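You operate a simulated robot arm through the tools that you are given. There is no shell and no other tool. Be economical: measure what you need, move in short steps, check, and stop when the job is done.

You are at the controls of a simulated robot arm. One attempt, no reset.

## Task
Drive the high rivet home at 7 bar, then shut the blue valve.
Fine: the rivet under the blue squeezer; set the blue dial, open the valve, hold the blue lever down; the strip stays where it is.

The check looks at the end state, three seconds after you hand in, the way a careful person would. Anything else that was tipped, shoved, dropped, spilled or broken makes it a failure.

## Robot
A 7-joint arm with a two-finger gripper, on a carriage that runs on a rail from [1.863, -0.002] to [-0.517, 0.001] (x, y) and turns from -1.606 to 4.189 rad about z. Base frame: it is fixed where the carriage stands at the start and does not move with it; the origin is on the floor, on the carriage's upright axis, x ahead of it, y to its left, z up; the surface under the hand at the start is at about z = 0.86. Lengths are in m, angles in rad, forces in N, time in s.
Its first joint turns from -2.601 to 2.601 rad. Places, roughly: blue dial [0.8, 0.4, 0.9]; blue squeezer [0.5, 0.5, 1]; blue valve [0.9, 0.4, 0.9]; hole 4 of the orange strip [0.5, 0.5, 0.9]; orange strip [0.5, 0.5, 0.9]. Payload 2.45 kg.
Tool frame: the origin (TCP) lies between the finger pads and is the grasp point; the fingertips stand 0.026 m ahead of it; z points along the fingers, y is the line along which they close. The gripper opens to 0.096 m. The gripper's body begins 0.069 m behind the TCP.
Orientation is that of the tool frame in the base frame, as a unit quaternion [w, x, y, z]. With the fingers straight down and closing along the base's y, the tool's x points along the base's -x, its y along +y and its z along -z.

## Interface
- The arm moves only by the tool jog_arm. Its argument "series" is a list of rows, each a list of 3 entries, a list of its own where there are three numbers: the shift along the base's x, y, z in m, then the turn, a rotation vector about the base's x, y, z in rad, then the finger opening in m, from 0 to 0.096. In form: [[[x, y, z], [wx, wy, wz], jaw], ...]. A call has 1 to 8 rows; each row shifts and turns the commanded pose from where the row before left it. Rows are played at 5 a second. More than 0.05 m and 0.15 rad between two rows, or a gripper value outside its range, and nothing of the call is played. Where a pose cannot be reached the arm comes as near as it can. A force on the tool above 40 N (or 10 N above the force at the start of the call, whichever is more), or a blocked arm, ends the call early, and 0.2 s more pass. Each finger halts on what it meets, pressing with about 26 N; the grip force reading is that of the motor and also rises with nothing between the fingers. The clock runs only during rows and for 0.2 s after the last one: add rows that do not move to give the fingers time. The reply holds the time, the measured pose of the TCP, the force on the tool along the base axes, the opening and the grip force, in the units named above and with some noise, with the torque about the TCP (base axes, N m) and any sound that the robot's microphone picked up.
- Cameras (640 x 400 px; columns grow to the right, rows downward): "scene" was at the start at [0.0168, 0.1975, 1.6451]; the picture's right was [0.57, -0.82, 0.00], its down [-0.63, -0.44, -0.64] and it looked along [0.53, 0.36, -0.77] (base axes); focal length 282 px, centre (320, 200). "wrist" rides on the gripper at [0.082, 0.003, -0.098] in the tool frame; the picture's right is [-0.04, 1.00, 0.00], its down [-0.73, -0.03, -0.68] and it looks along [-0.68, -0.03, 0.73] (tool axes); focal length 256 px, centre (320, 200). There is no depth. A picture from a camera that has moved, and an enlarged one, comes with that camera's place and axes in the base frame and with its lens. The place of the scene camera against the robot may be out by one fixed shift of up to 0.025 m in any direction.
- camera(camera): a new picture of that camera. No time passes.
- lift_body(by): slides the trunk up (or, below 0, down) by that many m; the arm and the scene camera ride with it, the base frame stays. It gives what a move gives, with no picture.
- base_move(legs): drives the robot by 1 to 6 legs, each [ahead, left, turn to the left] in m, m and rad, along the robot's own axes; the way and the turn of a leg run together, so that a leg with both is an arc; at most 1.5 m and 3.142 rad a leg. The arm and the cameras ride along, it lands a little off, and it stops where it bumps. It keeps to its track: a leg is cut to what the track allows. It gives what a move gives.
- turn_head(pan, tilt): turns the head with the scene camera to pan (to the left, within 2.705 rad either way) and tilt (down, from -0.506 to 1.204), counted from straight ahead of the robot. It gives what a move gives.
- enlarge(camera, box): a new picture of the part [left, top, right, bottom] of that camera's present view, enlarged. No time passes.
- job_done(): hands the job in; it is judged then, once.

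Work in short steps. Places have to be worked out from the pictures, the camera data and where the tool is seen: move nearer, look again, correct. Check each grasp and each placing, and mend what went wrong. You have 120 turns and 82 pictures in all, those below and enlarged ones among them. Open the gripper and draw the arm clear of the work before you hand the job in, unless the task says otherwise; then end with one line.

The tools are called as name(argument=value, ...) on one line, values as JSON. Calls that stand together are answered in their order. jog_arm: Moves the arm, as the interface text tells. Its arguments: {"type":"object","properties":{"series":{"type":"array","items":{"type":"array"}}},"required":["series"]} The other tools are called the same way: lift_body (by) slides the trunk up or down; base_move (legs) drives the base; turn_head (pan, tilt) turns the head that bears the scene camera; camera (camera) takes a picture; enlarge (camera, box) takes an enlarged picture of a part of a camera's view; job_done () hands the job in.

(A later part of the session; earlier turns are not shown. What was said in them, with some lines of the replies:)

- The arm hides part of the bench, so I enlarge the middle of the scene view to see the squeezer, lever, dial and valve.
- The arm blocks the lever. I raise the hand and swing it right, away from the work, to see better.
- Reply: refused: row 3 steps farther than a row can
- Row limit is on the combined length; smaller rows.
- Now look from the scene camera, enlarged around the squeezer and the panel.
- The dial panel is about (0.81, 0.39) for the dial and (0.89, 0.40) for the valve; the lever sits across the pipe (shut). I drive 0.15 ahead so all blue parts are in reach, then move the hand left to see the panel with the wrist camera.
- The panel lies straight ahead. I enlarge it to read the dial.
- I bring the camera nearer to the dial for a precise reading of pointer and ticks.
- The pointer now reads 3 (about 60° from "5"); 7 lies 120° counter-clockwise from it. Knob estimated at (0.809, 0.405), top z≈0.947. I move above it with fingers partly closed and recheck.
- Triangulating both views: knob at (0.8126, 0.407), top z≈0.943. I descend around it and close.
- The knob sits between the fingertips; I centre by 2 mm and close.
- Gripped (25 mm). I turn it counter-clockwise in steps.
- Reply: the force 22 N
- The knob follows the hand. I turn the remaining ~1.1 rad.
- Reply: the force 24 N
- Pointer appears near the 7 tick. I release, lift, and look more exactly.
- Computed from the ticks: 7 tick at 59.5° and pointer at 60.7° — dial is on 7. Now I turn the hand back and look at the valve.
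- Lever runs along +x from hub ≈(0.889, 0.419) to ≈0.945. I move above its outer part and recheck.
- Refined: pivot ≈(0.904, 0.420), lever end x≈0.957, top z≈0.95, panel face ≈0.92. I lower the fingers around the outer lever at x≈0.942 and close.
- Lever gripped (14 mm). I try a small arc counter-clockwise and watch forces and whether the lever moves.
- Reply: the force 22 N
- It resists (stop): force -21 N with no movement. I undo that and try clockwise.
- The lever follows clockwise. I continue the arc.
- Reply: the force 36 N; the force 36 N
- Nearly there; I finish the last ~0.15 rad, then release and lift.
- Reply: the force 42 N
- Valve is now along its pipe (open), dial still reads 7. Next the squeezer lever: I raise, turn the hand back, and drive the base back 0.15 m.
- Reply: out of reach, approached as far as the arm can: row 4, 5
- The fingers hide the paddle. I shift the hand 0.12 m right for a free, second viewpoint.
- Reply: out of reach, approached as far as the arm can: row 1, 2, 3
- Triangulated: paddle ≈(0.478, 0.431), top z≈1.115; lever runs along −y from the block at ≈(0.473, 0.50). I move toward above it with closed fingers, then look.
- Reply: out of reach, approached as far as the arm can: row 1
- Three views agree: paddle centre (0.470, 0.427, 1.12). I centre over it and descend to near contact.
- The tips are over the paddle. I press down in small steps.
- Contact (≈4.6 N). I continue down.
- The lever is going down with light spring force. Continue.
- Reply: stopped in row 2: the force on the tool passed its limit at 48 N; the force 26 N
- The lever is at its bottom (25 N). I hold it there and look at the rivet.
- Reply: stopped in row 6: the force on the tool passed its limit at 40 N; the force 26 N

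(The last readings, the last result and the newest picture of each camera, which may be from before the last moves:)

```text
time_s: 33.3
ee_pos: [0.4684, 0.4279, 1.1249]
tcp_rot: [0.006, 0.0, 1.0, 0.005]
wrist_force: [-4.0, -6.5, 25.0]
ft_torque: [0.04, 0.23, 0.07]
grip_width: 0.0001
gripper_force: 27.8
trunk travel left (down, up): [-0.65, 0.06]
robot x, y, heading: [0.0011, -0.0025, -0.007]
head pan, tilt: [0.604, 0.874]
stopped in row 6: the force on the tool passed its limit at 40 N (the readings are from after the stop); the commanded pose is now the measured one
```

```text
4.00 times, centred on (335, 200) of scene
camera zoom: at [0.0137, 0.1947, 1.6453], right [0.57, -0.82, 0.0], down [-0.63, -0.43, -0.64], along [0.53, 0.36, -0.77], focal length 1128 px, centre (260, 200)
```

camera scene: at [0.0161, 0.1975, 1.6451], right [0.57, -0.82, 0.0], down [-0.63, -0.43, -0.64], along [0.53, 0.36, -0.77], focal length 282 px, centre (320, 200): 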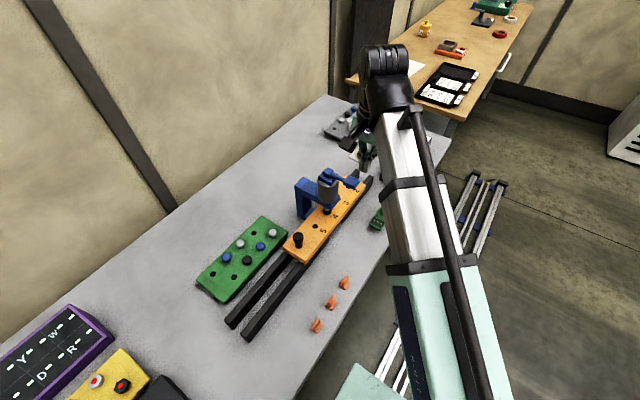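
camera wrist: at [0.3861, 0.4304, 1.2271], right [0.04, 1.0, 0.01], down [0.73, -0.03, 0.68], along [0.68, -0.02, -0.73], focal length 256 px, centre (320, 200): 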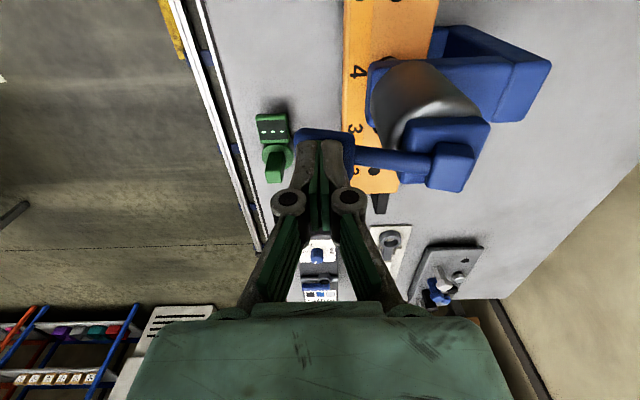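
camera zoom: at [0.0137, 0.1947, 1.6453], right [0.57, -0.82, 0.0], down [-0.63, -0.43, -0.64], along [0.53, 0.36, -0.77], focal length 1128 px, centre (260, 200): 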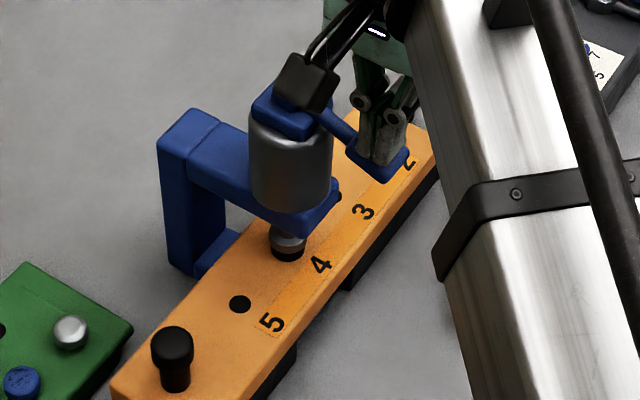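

The ram has come down onto the rivet. I hold longer with slightly less press, and compare.

jog_arm(series=[[[0, 0, 0.001], [0, 0, 0], 0.0], [[0, 0, 0], [0, 0, 0], 0.0], [[0, 0, 0], [0, 0, 0], 0.0], [[0, 0, 0], [0, 0, 0], 0.0], [[0, 0, 0], [0, 0, 0], 0.0], [[0, 0, 0], [0, 0, 0], 0.0], [[0, 0, 0], [0, 0, 0], 0.0], [[0, 0, 0], [0, 0, 0], 0.0]])

enlarge(camera="scene", box=[300, 180, 365, 230])

```text
time_s: 35.1
ee_pos: [0.4694, 0.428, 1.125]
tcp_rot: [0.006, 0.0, 1.0, 0.006]
wrist_force: [-3.2, -11.6, 23.5]
ft_torque: [-0.08, 0.18, 0.07]
grip_width: 0.0
gripper_force: 28.2
trunk travel left (down, up): [-0.65, 0.06]
robot x, y, heading: [0.0014, 0.0024, -0.002]
head pan, tilt: [0.604, 0.874]
```

```text
8.00 times, centred on (332, 205) of scene
camera zoom: at [0.0143, 0.1945, 1.6456], right [0.57, -0.82, 0.0], down [-0.63, -0.43, -0.64], along [0.53, 0.36, -0.77], focal length 2256 px, centre (220, 160)
```

zoom: 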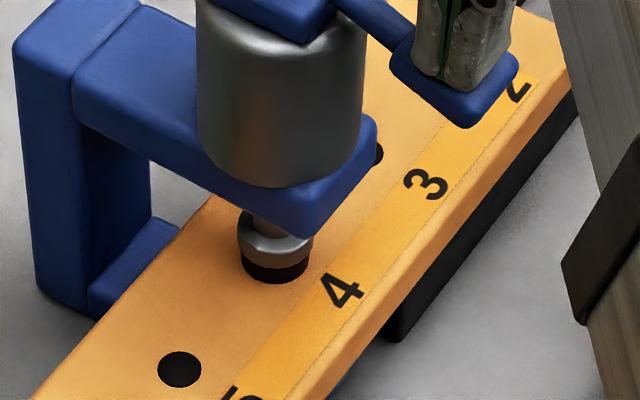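

The ram is on the rivet. I hold a further 1.6 s, then release gently and lift.

jog_arm(series=[[[0, 0, 0], [0, 0, 0], 0.0], [[0, 0, 0], [0, 0, 0], 0.0], [[0, 0, 0], [0, 0, 0], 0.0], [[0, 0, 0], [0, 0, 0], 0.0], [[0, 0, 0], [0, 0, 0], 0.0], [[0, 0, 0], [0, 0, 0], 0.0], [[0, 0, 0], [0, 0, 0], 0.0], [[0, 0, 0], [0, 0, 0], 0.0]])

jog_arm(series=[[[0, 0, 0.008], [0, 0, 0], 0.0], [[0, 0, 0.01], [0, 0, 0], 0.0], [[0, 0, 0.02], [0, 0, 0], 0.0], [[0, 0, 0.03], [0, 0, 0], 0.0], [[0, 0, 0.02], [0, 0, 0], 0.0]])

enlarge(camera="scene", box=[300, 180, 365, 230])

```text
time_s: 36.9
ee_pos: [0.4705, 0.4294, 1.1241]
tcp_rot: [0.006, 0.001, 1.0, 0.006]
wrist_force: [1.4, -9.1, 25.9]
ft_torque: [-0.03, 0.13, 0.06]
grip_width: 0.0
gripper_force: 28.5
trunk travel left (down, up): [-0.65, 0.06]
robot x, y, heading: [-0.0011, 0.0002, -0.003]
head pan, tilt: [0.604, 0.874]
```

```text
time_s: 38.1
ee_pos: [0.4701, 0.4302, 1.2121]
tcp_rot: [0.006, 0.0, 1.0, 0.005]
wrist_force: [0.7, -0.7, -0.2]
ft_torque: [-0.02, 0.01, 0.01]
grip_width: 0.0
gripper_force: 28.5
trunk travel left (down, up): [-0.65, 0.06]
robot x, y, heading: [-0.0038, 0.0015, -0.003]
head pan, tilt: [0.604, 0.874]
```

```text
8.00 times, centred on (332, 205) of scene
camera zoom: at [0.0161, 0.1974, 1.6451], right [0.57, -0.82, 0.0], down [-0.63, -0.43, -0.64], along [0.53, 0.36, -0.77], focal length 2256 px, centre (220, 160)
```

zoom: 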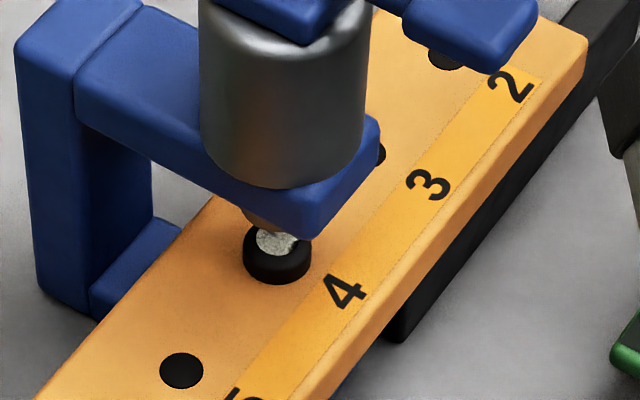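

The rivet has a visible head; I need to judge whether it seated. I go back to the starting pose to compare with the very first wrist picture.

jog_arm(series=[[[0, -0.045, 0], [0, 0, 0], 0.0], [[0.01, -0.045, 0], [0, 0, 0], 0.0], [[0, -0.02, -0.04], [0, 0, 0], 0.0], [[0, 0, -0.045], [0, 0, 0], 0.0], [[0, 0, -0.045], [0, 0, 0], 0.0], [[0, 0, -0.045], [0, 0, 0], 0.0], [[0, 0, -0.035], [0, 0, 0], 0.0]])

jog_arm(series=[[[-0.035, 0.03, 0], [0, 0, 0], 0.0], [[-0.035, 0.03, 0], [0, 0, 0], 0.0], [[-0.015, 0.03, 0], [0, 0, 0], 0.0]])

camera(camera="wrist")

enlarge(camera="wrist", box=[220, 100, 540, 300])

```text
time_s: 39.7
ee_pos: [0.4848, 0.3222, 0.9894]
tcp_rot: [0.006, 0.001, 1.0, 0.005]
wrist_force: [-0.6, -0.7, 0.4]
ft_torque: [0.0, -0.04, -0.01]
grip_width: 0.0003
gripper_force: 28.6
out of reach, approached as far as the arm can: row 2
trunk travel left (down, up): [-0.65, 0.06]
robot x, y, heading: [-0.0017, 0.002, -0.002]
head pan, tilt: [0.604, 0.874]
```

```text
time_s: 40.5
ee_pos: [0.3996, 0.4132, 0.99]
tcp_rot: [0.005, 0.001, 1.0, 0.005]
wrist_force: [-0.5, -0.2, 0.3]
ft_torque: [-0.01, 0.0, 0.01]
grip_width: 0.0002
gripper_force: 28.2
trunk travel left (down, up): [-0.65, 0.06]
robot x, y, heading: [-0.0042, 0.0002, -0.001]
head pan, tilt: [0.604, 0.874]
```

```text
45 pictures are left
camera wrist: at [0.3176, 0.4159, 1.0897], right [0.04, 1.0, 0.01], down [0.73, -0.04, 0.69], along [0.69, -0.02, -0.73], focal length 256 px, centre (320, 200)
```

wrist: 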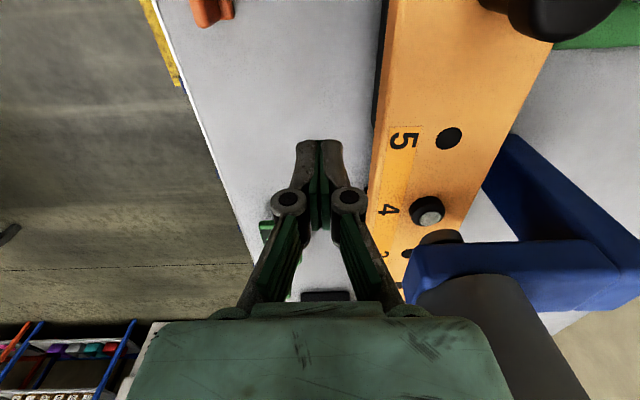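

```text
2.00 times, centred on (380, 200) of wrist
camera zoom: at [0.3176, 0.4159, 1.0897], right [0.04, 1.0, 0.01], down [0.73, -0.04, 0.69], along [0.69, -0.02, -0.73], focal length 512 px, centre (200, 200)
```

zoom: 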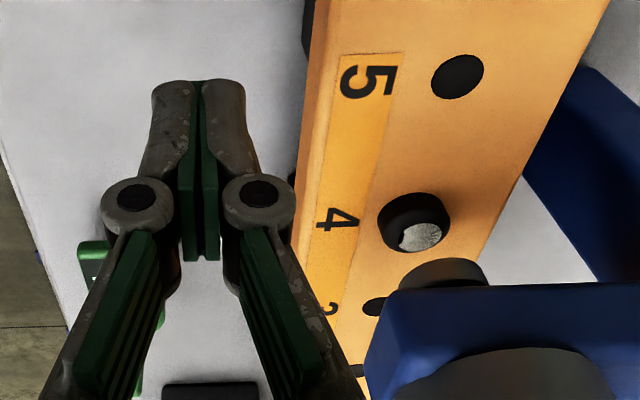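

I want to compare this rivet's head height with the seated rivets in the green tray, and look at it closely.

enlarge(camera="scene", box=[220, 190, 350, 290])

enlarge(camera="wrist", box=[370, 170, 490, 260])

```text
4.00 times, centred on (285, 240) of scene
camera zoom: at [0.0161, 0.1974, 1.6451], right [0.57, -0.82, 0.0], down [-0.63, -0.43, -0.64], along [0.53, 0.36, -0.77], focal length 1128 px, centre (460, 40)
```

zoom: 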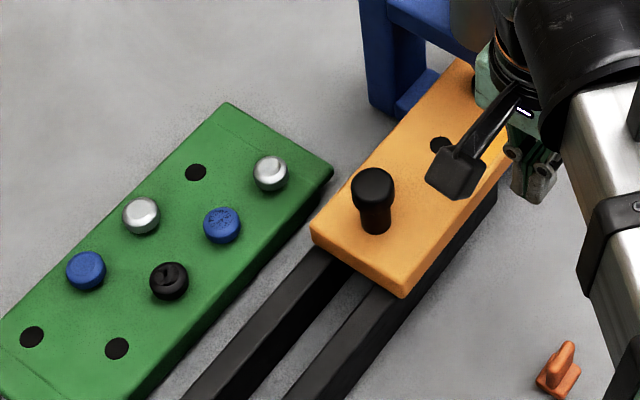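

```text
4.44 times, centred on (430, 215) of wrist
camera zoom: at [0.3176, 0.4159, 1.0897], right [0.04, 1.0, 0.01], down [0.73, -0.04, 0.69], along [0.69, -0.02, -0.73], focal length 1138 px, centre (-169, 133)
```

zoom: 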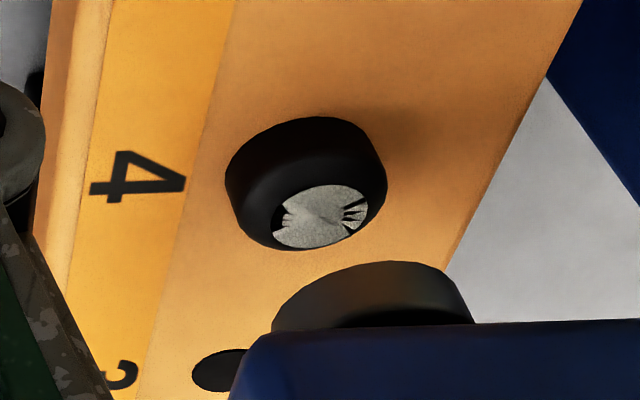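

The head height (~9 mm) matches rivets seated in the tray, but I want a low side view to make sure there is no gap. I back the carriage 0.12 m and tilt the hand to look nearly horizontally.

jog_arm(series=[[[0, -0.035, 0.02], [0, 0, 0], 0.0]])

base_move(legs=[[-0.12, 0, 0]])

jog_arm(series=[[[0.03, 0, 0], [0, -0.14, 0], 0.0], [[0.03, 0, 0], [0, -0.14, 0], 0.0], [[0.03, 0, 0], [0, -0.14, 0], 0.0], [[0.03, 0, -0.02], [0, -0.1, 0], 0.0]])

camera(camera="wrist")

```text
time_s: 40.9
ee_pos: [0.4001, 0.3798, 1.0103]
tcp_rot: [0.005, 0.001, 1.0, 0.005]
wrist_force: [-0.5, 0.0, 0.7]
ft_torque: [0.0, 0.05, -0.03]
grip_width: 0.0
gripper_force: 28.8
trunk travel left (down, up): [-0.65, 0.06]
robot x, y, heading: [-0.0021, -0.0012, -0.004]
head pan, tilt: [0.604, 0.874]
```

```text
time_s: 42.1
ee_pos: [0.2802, 0.3792, 1.0096]
tcp_rot: [0.006, 0.002, 1.0, 0.005]
wrist_force: [-0.6, -0.4, -0.5]
ft_torque: [-0.01, 0.0, -0.03]
grip_width: 0.0
gripper_force: 28.3
trunk travel left (down, up): [-0.65, 0.06]
robot x, y, heading: [-0.1236, -0.0011, -0.005]
head pan, tilt: [0.604, 0.874]
```

```text
time_s: 43.1
ee_pos: [0.4026, 0.3771, 0.991]
tcp_rot: [0.263, 0.0, 0.965, 0.005]
wrist_force: [-0.2, -0.2, 0.3]
ft_torque: [0.01, -0.02, -0.03]
grip_width: 0.0003
gripper_force: 28.4
trunk travel left (down, up): [-0.65, 0.06]
robot x, y, heading: [-0.122, -0.0049, -0.003]
head pan, tilt: [0.604, 0.874]
```

```text
41 pictures are left
camera wrist: at [0.2825, 0.3797, 1.0352], right [0.03, 1.0, 0.03], down [0.29, -0.04, 0.96], along [0.96, -0.02, -0.29], focal length 256 px, centre (320, 200)
```

wrist: 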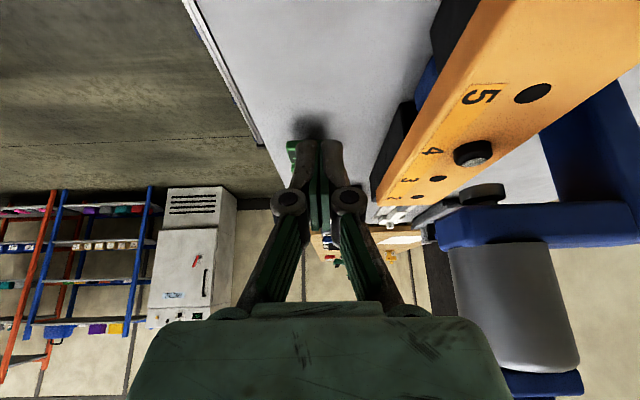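

enlarge(camera="wrist", box=[430, 120, 530, 210])

```text
4.44 times, centred on (480, 165) of wrist
camera zoom: at [0.2825, 0.3797, 1.0352], right [0.03, 1.0, 0.03], down [0.29, -0.04, 0.96], along [0.96, -0.02, -0.29], focal length 1138 px, centre (-391, 356)
```

zoom: 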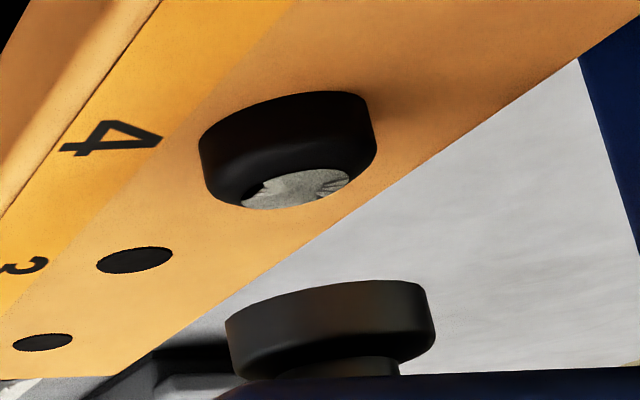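

No gap: the head sits on the strip. Now shut the valve: straighten and raise the hand, move it right, drive ahead.

jog_arm(series=[[[0, -0.02, 0.03], [0, 0.14, 0], 0.0], [[0, -0.02, 0.03], [0, 0.14, 0], 0.0], [[0, -0.02, 0.03], [0, 0.14, 0], 0.0], [[0, -0.02, 0.02], [0, 0.1, 0], 0.0], [[0, -0.02, 0.02], [0, 0, 0], 0.0]])

base_move(legs=[[0.27, 0, 0]])

```text
time_s: 44.3
ee_pos: [0.4013, 0.277, 1.1217]
tcp_rot: [0.004, 0.001, 1.0, 0.005]
wrist_force: [0.8, -0.6, -0.7]
ft_torque: [0.03, 0.01, 0.01]
grip_width: 0.0
gripper_force: 28.8
trunk travel left (down, up): [-0.65, 0.06]
robot x, y, heading: [-0.1235, 0.0035, -0.001]
head pan, tilt: [0.604, 0.874]
```

```text
time_s: 46.2
ee_pos: [0.6703, 0.279, 1.1208]
tcp_rot: [0.005, 0.002, 1.0, 0.005]
wrist_force: [0.2, -0.1, 0.3]
ft_torque: [-0.02, -0.01, 0.01]
grip_width: 0.0
gripper_force: 28.4
trunk travel left (down, up): [-0.65, 0.06]
robot x, y, heading: [0.1475, 0.0003, -0.006]
head pan, tilt: [0.604, 0.874]
```

Hand to above the lever again with the fingers closing across it (turned −90°).

jog_arm(series=[[[0.035, 0, 0], [0, 0, -0.143], 0.05], [[0.035, 0, 0], [0, 0, -0.143], 0.05], [[0.035, 0.015, 0], [0, 0, -0.143], 0.05], [[0.035, 0.02, 0], [0, 0, -0.143], 0.05], [[0.035, 0.02, 0], [0, 0, -0.143], 0.05], [[0.03, 0.02, 0], [0, 0, -0.143], 0.05], [[0.028, 0.027, 0], [0, 0, -0.143], 0.05]])

jog_arm(series=[[[0, 0, -0.03], [0, 0, -0.143], 0.05], [[0, 0, -0.03], [0, 0, -0.143], 0.05], [[0, 0, -0.02], [0, 0, -0.143], 0.05], [[0, 0, 0], [0, 0, -0.143], 0.05], [[0, 0, 0], [0, 0, 0], 0.05]])

enlarge(camera="wrist", box=[220, 20, 420, 180])

```text
time_s: 47.9
ee_pos: [0.9032, 0.3804, 1.1216]
tcp_rot: [0.006, 0.482, 0.876, 0.001]
wrist_force: [0.4, -0.1, 0.0]
ft_torque: [0.0, -0.03, -0.04]
grip_width: 0.0499
gripper_force: 0.0
trunk travel left (down, up): [-0.65, 0.06]
robot x, y, heading: [0.1481, -0.0021, -0.004]
head pan, tilt: [0.604, 0.874]
```

```text
time_s: 49.0
ee_pos: [0.904, 0.3792, 1.0415]
tcp_rot: [0.007, 0.71, 0.704, 0.0]
wrist_force: [0.3, -0.2, -0.5]
ft_torque: [0.0, 0.0, -0.01]
grip_width: 0.0502
gripper_force: 0.1
trunk travel left (down, up): [-0.65, 0.06]
robot x, y, heading: [0.1484, 0.0023, 0.002]
head pan, tilt: [0.604, 0.874]
```

```text
2.50 times, centred on (320, 100) of wrist
camera zoom: at [0.9058, 0.4613, 1.14], right [1.0, -0.05, 0.01], down [-0.04, -0.73, 0.69], along [-0.02, -0.69, -0.73], focal length 640 px, centre (320, 450)
```

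zoom: 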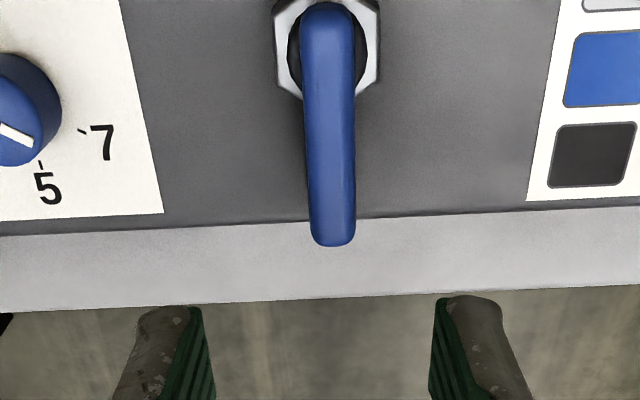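

Aligned within 3 mm. I descend around the lever and close.

jog_arm(series=[[[0.003, 0.002, -0.03], [0, 0, 0], 0.05], [[0, 0, -0.03], [0, 0, 0], 0.05], [[0, 0, -0.018], [0, 0, 0], 0.05], [[0, 0, 0], [0, 0, 0], 0.0], [[0, 0, 0], [0, 0, 0], 0.0]])

```text
time_s: 50.2
ee_pos: [0.9062, 0.3822, 0.9632]
tcp_rot: [0.007, 0.709, 0.705, 0.002]
wrist_force: [8.7, 1.2, 3.3]
ft_torque: [-0.03, -0.25, -0.13]
grip_width: 0.0138
gripper_force: 40.3
trunk travel left (down, up): [-0.65, 0.06]
robot x, y, heading: [0.1436, -0.002, -0.002]
head pan, tilt: [0.604, 0.874]
```

Gripped. I run the arc back counter-clockwise.

jog_arm(series=[[[0.0056, 0.0004, 0], [0, 0, 0.145], 0.0], [[0.0054, 0.0012, 0], [0, 0, 0.145], 0.0], [[0.0052, 0.002, 0], [0, 0, 0.145], 0.0], [[0.0049, 0.0027, 0], [0, 0, 0.145], 0.0]])

jog_arm(series=[[[0.0044, 0.0034, 0], [0, 0, 0.145], 0.0], [[0.0039, 0.004, 0], [0, 0, 0.145], 0.0], [[0.0033, 0.0045, 0], [0, 0, 0.145], 0.0], [[0.0026, 0.0049, 0], [0, 0, 0.145], 0.0]])

jog_arm(series=[[[0.0019, 0.0053, 0], [0, 0, 0.145], 0.0], [[0.0011, 0.0055, 0], [0, 0, 0.145], 0.0], [[0.0003, 0.0046, 0], [0, 0, 0.12], 0.0]])

camera(camera="wrist")

```text
time_s: 51.2
ee_pos: [0.9287, 0.3877, 0.9632]
tcp_rot: [0.008, 0.476, 0.879, 0.002]
wrist_force: [18.3, 0.4, 11.2]
ft_torque: [0.65, 0.02, -0.65]
grip_width: 0.0138
gripper_force: 40.5
trunk travel left (down, up): [-0.65, 0.06]
robot x, y, heading: [0.1492, -0.0037, -0.006]
head pan, tilt: [0.604, 0.874]
```

```text
time_s: 52.2
ee_pos: [0.9444, 0.4056, 0.9641]
tcp_rot: [0.007, 0.205, 0.979, 0.006]
wrist_force: [25.0, 0.3, 15.5]
ft_torque: [0.21, -0.19, -0.49]
grip_width: 0.0138
gripper_force: 40.4
trunk travel left (down, up): [-0.65, 0.06]
robot x, y, heading: [0.1491, -0.0018, -0.003]
head pan, tilt: [0.604, 0.874]
```

```text
time_s: 53.0
ee_pos: [0.9473, 0.421, 0.963]
tcp_rot: [0.007, 0.0, 1.0, 0.006]
wrist_force: [26.4, 0.3, 15.5]
ft_torque: [0.06, -0.71, -0.05]
grip_width: 0.0139
gripper_force: 40.3
trunk travel left (down, up): [-0.65, 0.06]
robot x, y, heading: [0.1444, 0.0016, -0.002]
head pan, tilt: [0.604, 0.874]
```

```text
38 pictures are left
camera wrist: at [0.8634, 0.4221, 1.0614], right [0.04, 1.0, 0.01], down [0.72, -0.04, 0.69], along [0.69, -0.02, -0.72], focal length 256 px, centre (320, 200)
```

wrist: 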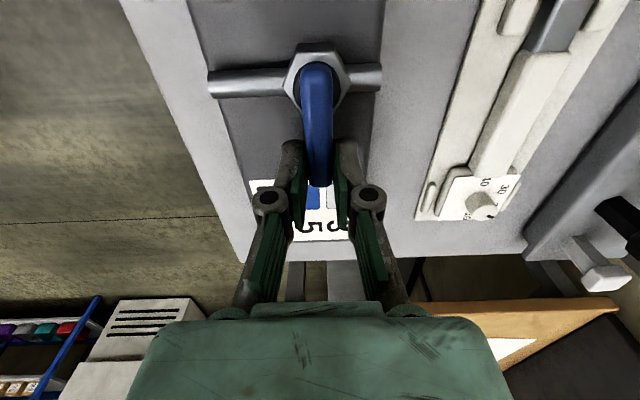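

Lever is back across the pipe. I nudge lightly to the stop, release, lift and check.

jog_arm(series=[[[0, 0.002, 0], [0, 0, 0.03], 0.0], [[0, -0.002, 0], [0, 0, -0.03], 0.0], [[0, 0, 0], [0, 0, 0], 0.05], [[0, 0, 0], [0, 0, 0], 0.05], [[0, 0, 0.03], [0, 0, 0], 0.05], [[0, 0, 0.045], [0, 0, 0], 0.05], [[-0.03, 0, 0.03], [0, 0, 0], 0.05], [[-0.045, 0, 0], [0, 0, 0], 0.05]])

enlarge(camera="wrist", box=[220, 60, 420, 240])

camera(camera="scene")

```text
time_s: 54.9
ee_pos: [0.869, 0.42, 1.0687]
tcp_rot: [0.005, 0.003, 1.0, 0.006]
wrist_force: [-0.1, 0.2, 0.4]
ft_torque: [-0.02, 0.0, 0.0]
grip_width: 0.0501
gripper_force: 0.2
trunk travel left (down, up): [-0.65, 0.06]
robot x, y, heading: [0.1476, 0.0001, 0.002]
head pan, tilt: [0.604, 0.874]
```

```text
2.22 times, centred on (320, 150) of wrist
camera zoom: at [0.7865, 0.4225, 1.1674], right [0.05, 1.0, 0.01], down [0.73, -0.04, 0.69], along [0.69, -0.02, -0.73], focal length 569 px, centre (320, 311)
```

zoom: 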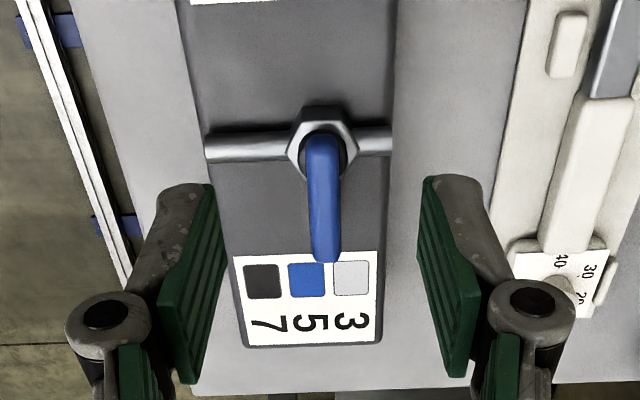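

```text
36 pictures are left
camera scene: at [0.1644, 0.197, 1.6452], right [0.57, -0.82, 0.0], down [-0.63, -0.43, -0.64], along [0.53, 0.36, -0.77], focal length 282 px, centre (320, 200)
```

scene: 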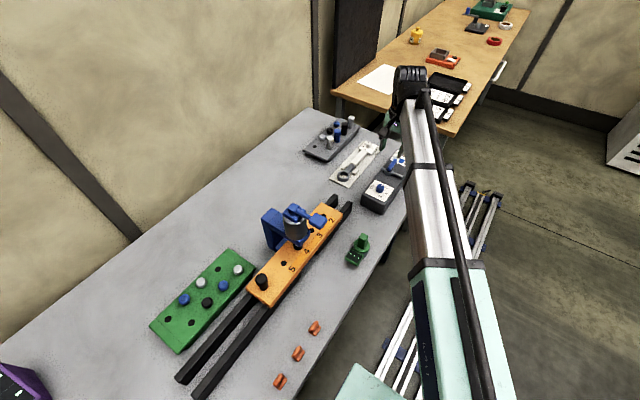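

Valve lever is across the pipe again, same as at the start; everything else stands in place. I draw the arm clear upward and to the right.

jog_arm(series=[[[-0.03, 0, 0.04], [0, 0, 0], 0.07], [[-0.03, -0.03, 0.02], [0, 0, 0], 0.096], [[-0.02, -0.045, 0], [0, 0, 0], 0.096], [[-0.02, -0.045, 0], [0, 0, 0], 0.096], [[0, -0.045, 0], [0, 0, 0], 0.096], [[0, -0.045, 0], [0, 0, 0], 0.096]])

enlarge(camera="scene", box=[240, 110, 440, 270])

```text
time_s: 56.2
ee_pos: [0.7693, 0.2101, 1.1279]
tcp_rot: [0.005, 0.002, 1.0, 0.005]
wrist_force: [0.6, -0.2, -0.1]
ft_torque: [0.02, 0.02, 0.0]
grip_width: 0.0962
gripper_force: 0.0
trunk travel left (down, up): [-0.65, 0.06]
robot x, y, heading: [0.1516, 0.0001, 0.002]
head pan, tilt: [0.604, 0.874]
```

```text
2.50 times, centred on (340, 190) of scene
camera zoom: at [0.1648, 0.1973, 1.6451], right [0.57, -0.82, 0.0], down [-0.63, -0.43, -0.64], along [0.53, 0.36, -0.77], focal length 705 px, centre (270, 225)
```

zoom: 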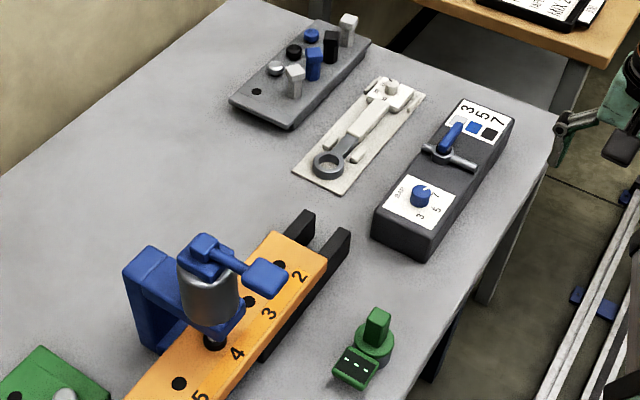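

All is in order: the dial is on 7, the rivet is seated, the valve is shut and the arm is clear. I hand in.

job_done()

```text
The job is handed in.
```

The high rivet in hole 4 was squeezed at 7 bar. Its head sits on the strip with no visible gap, the strip did not move, and the blue valve is shut again.
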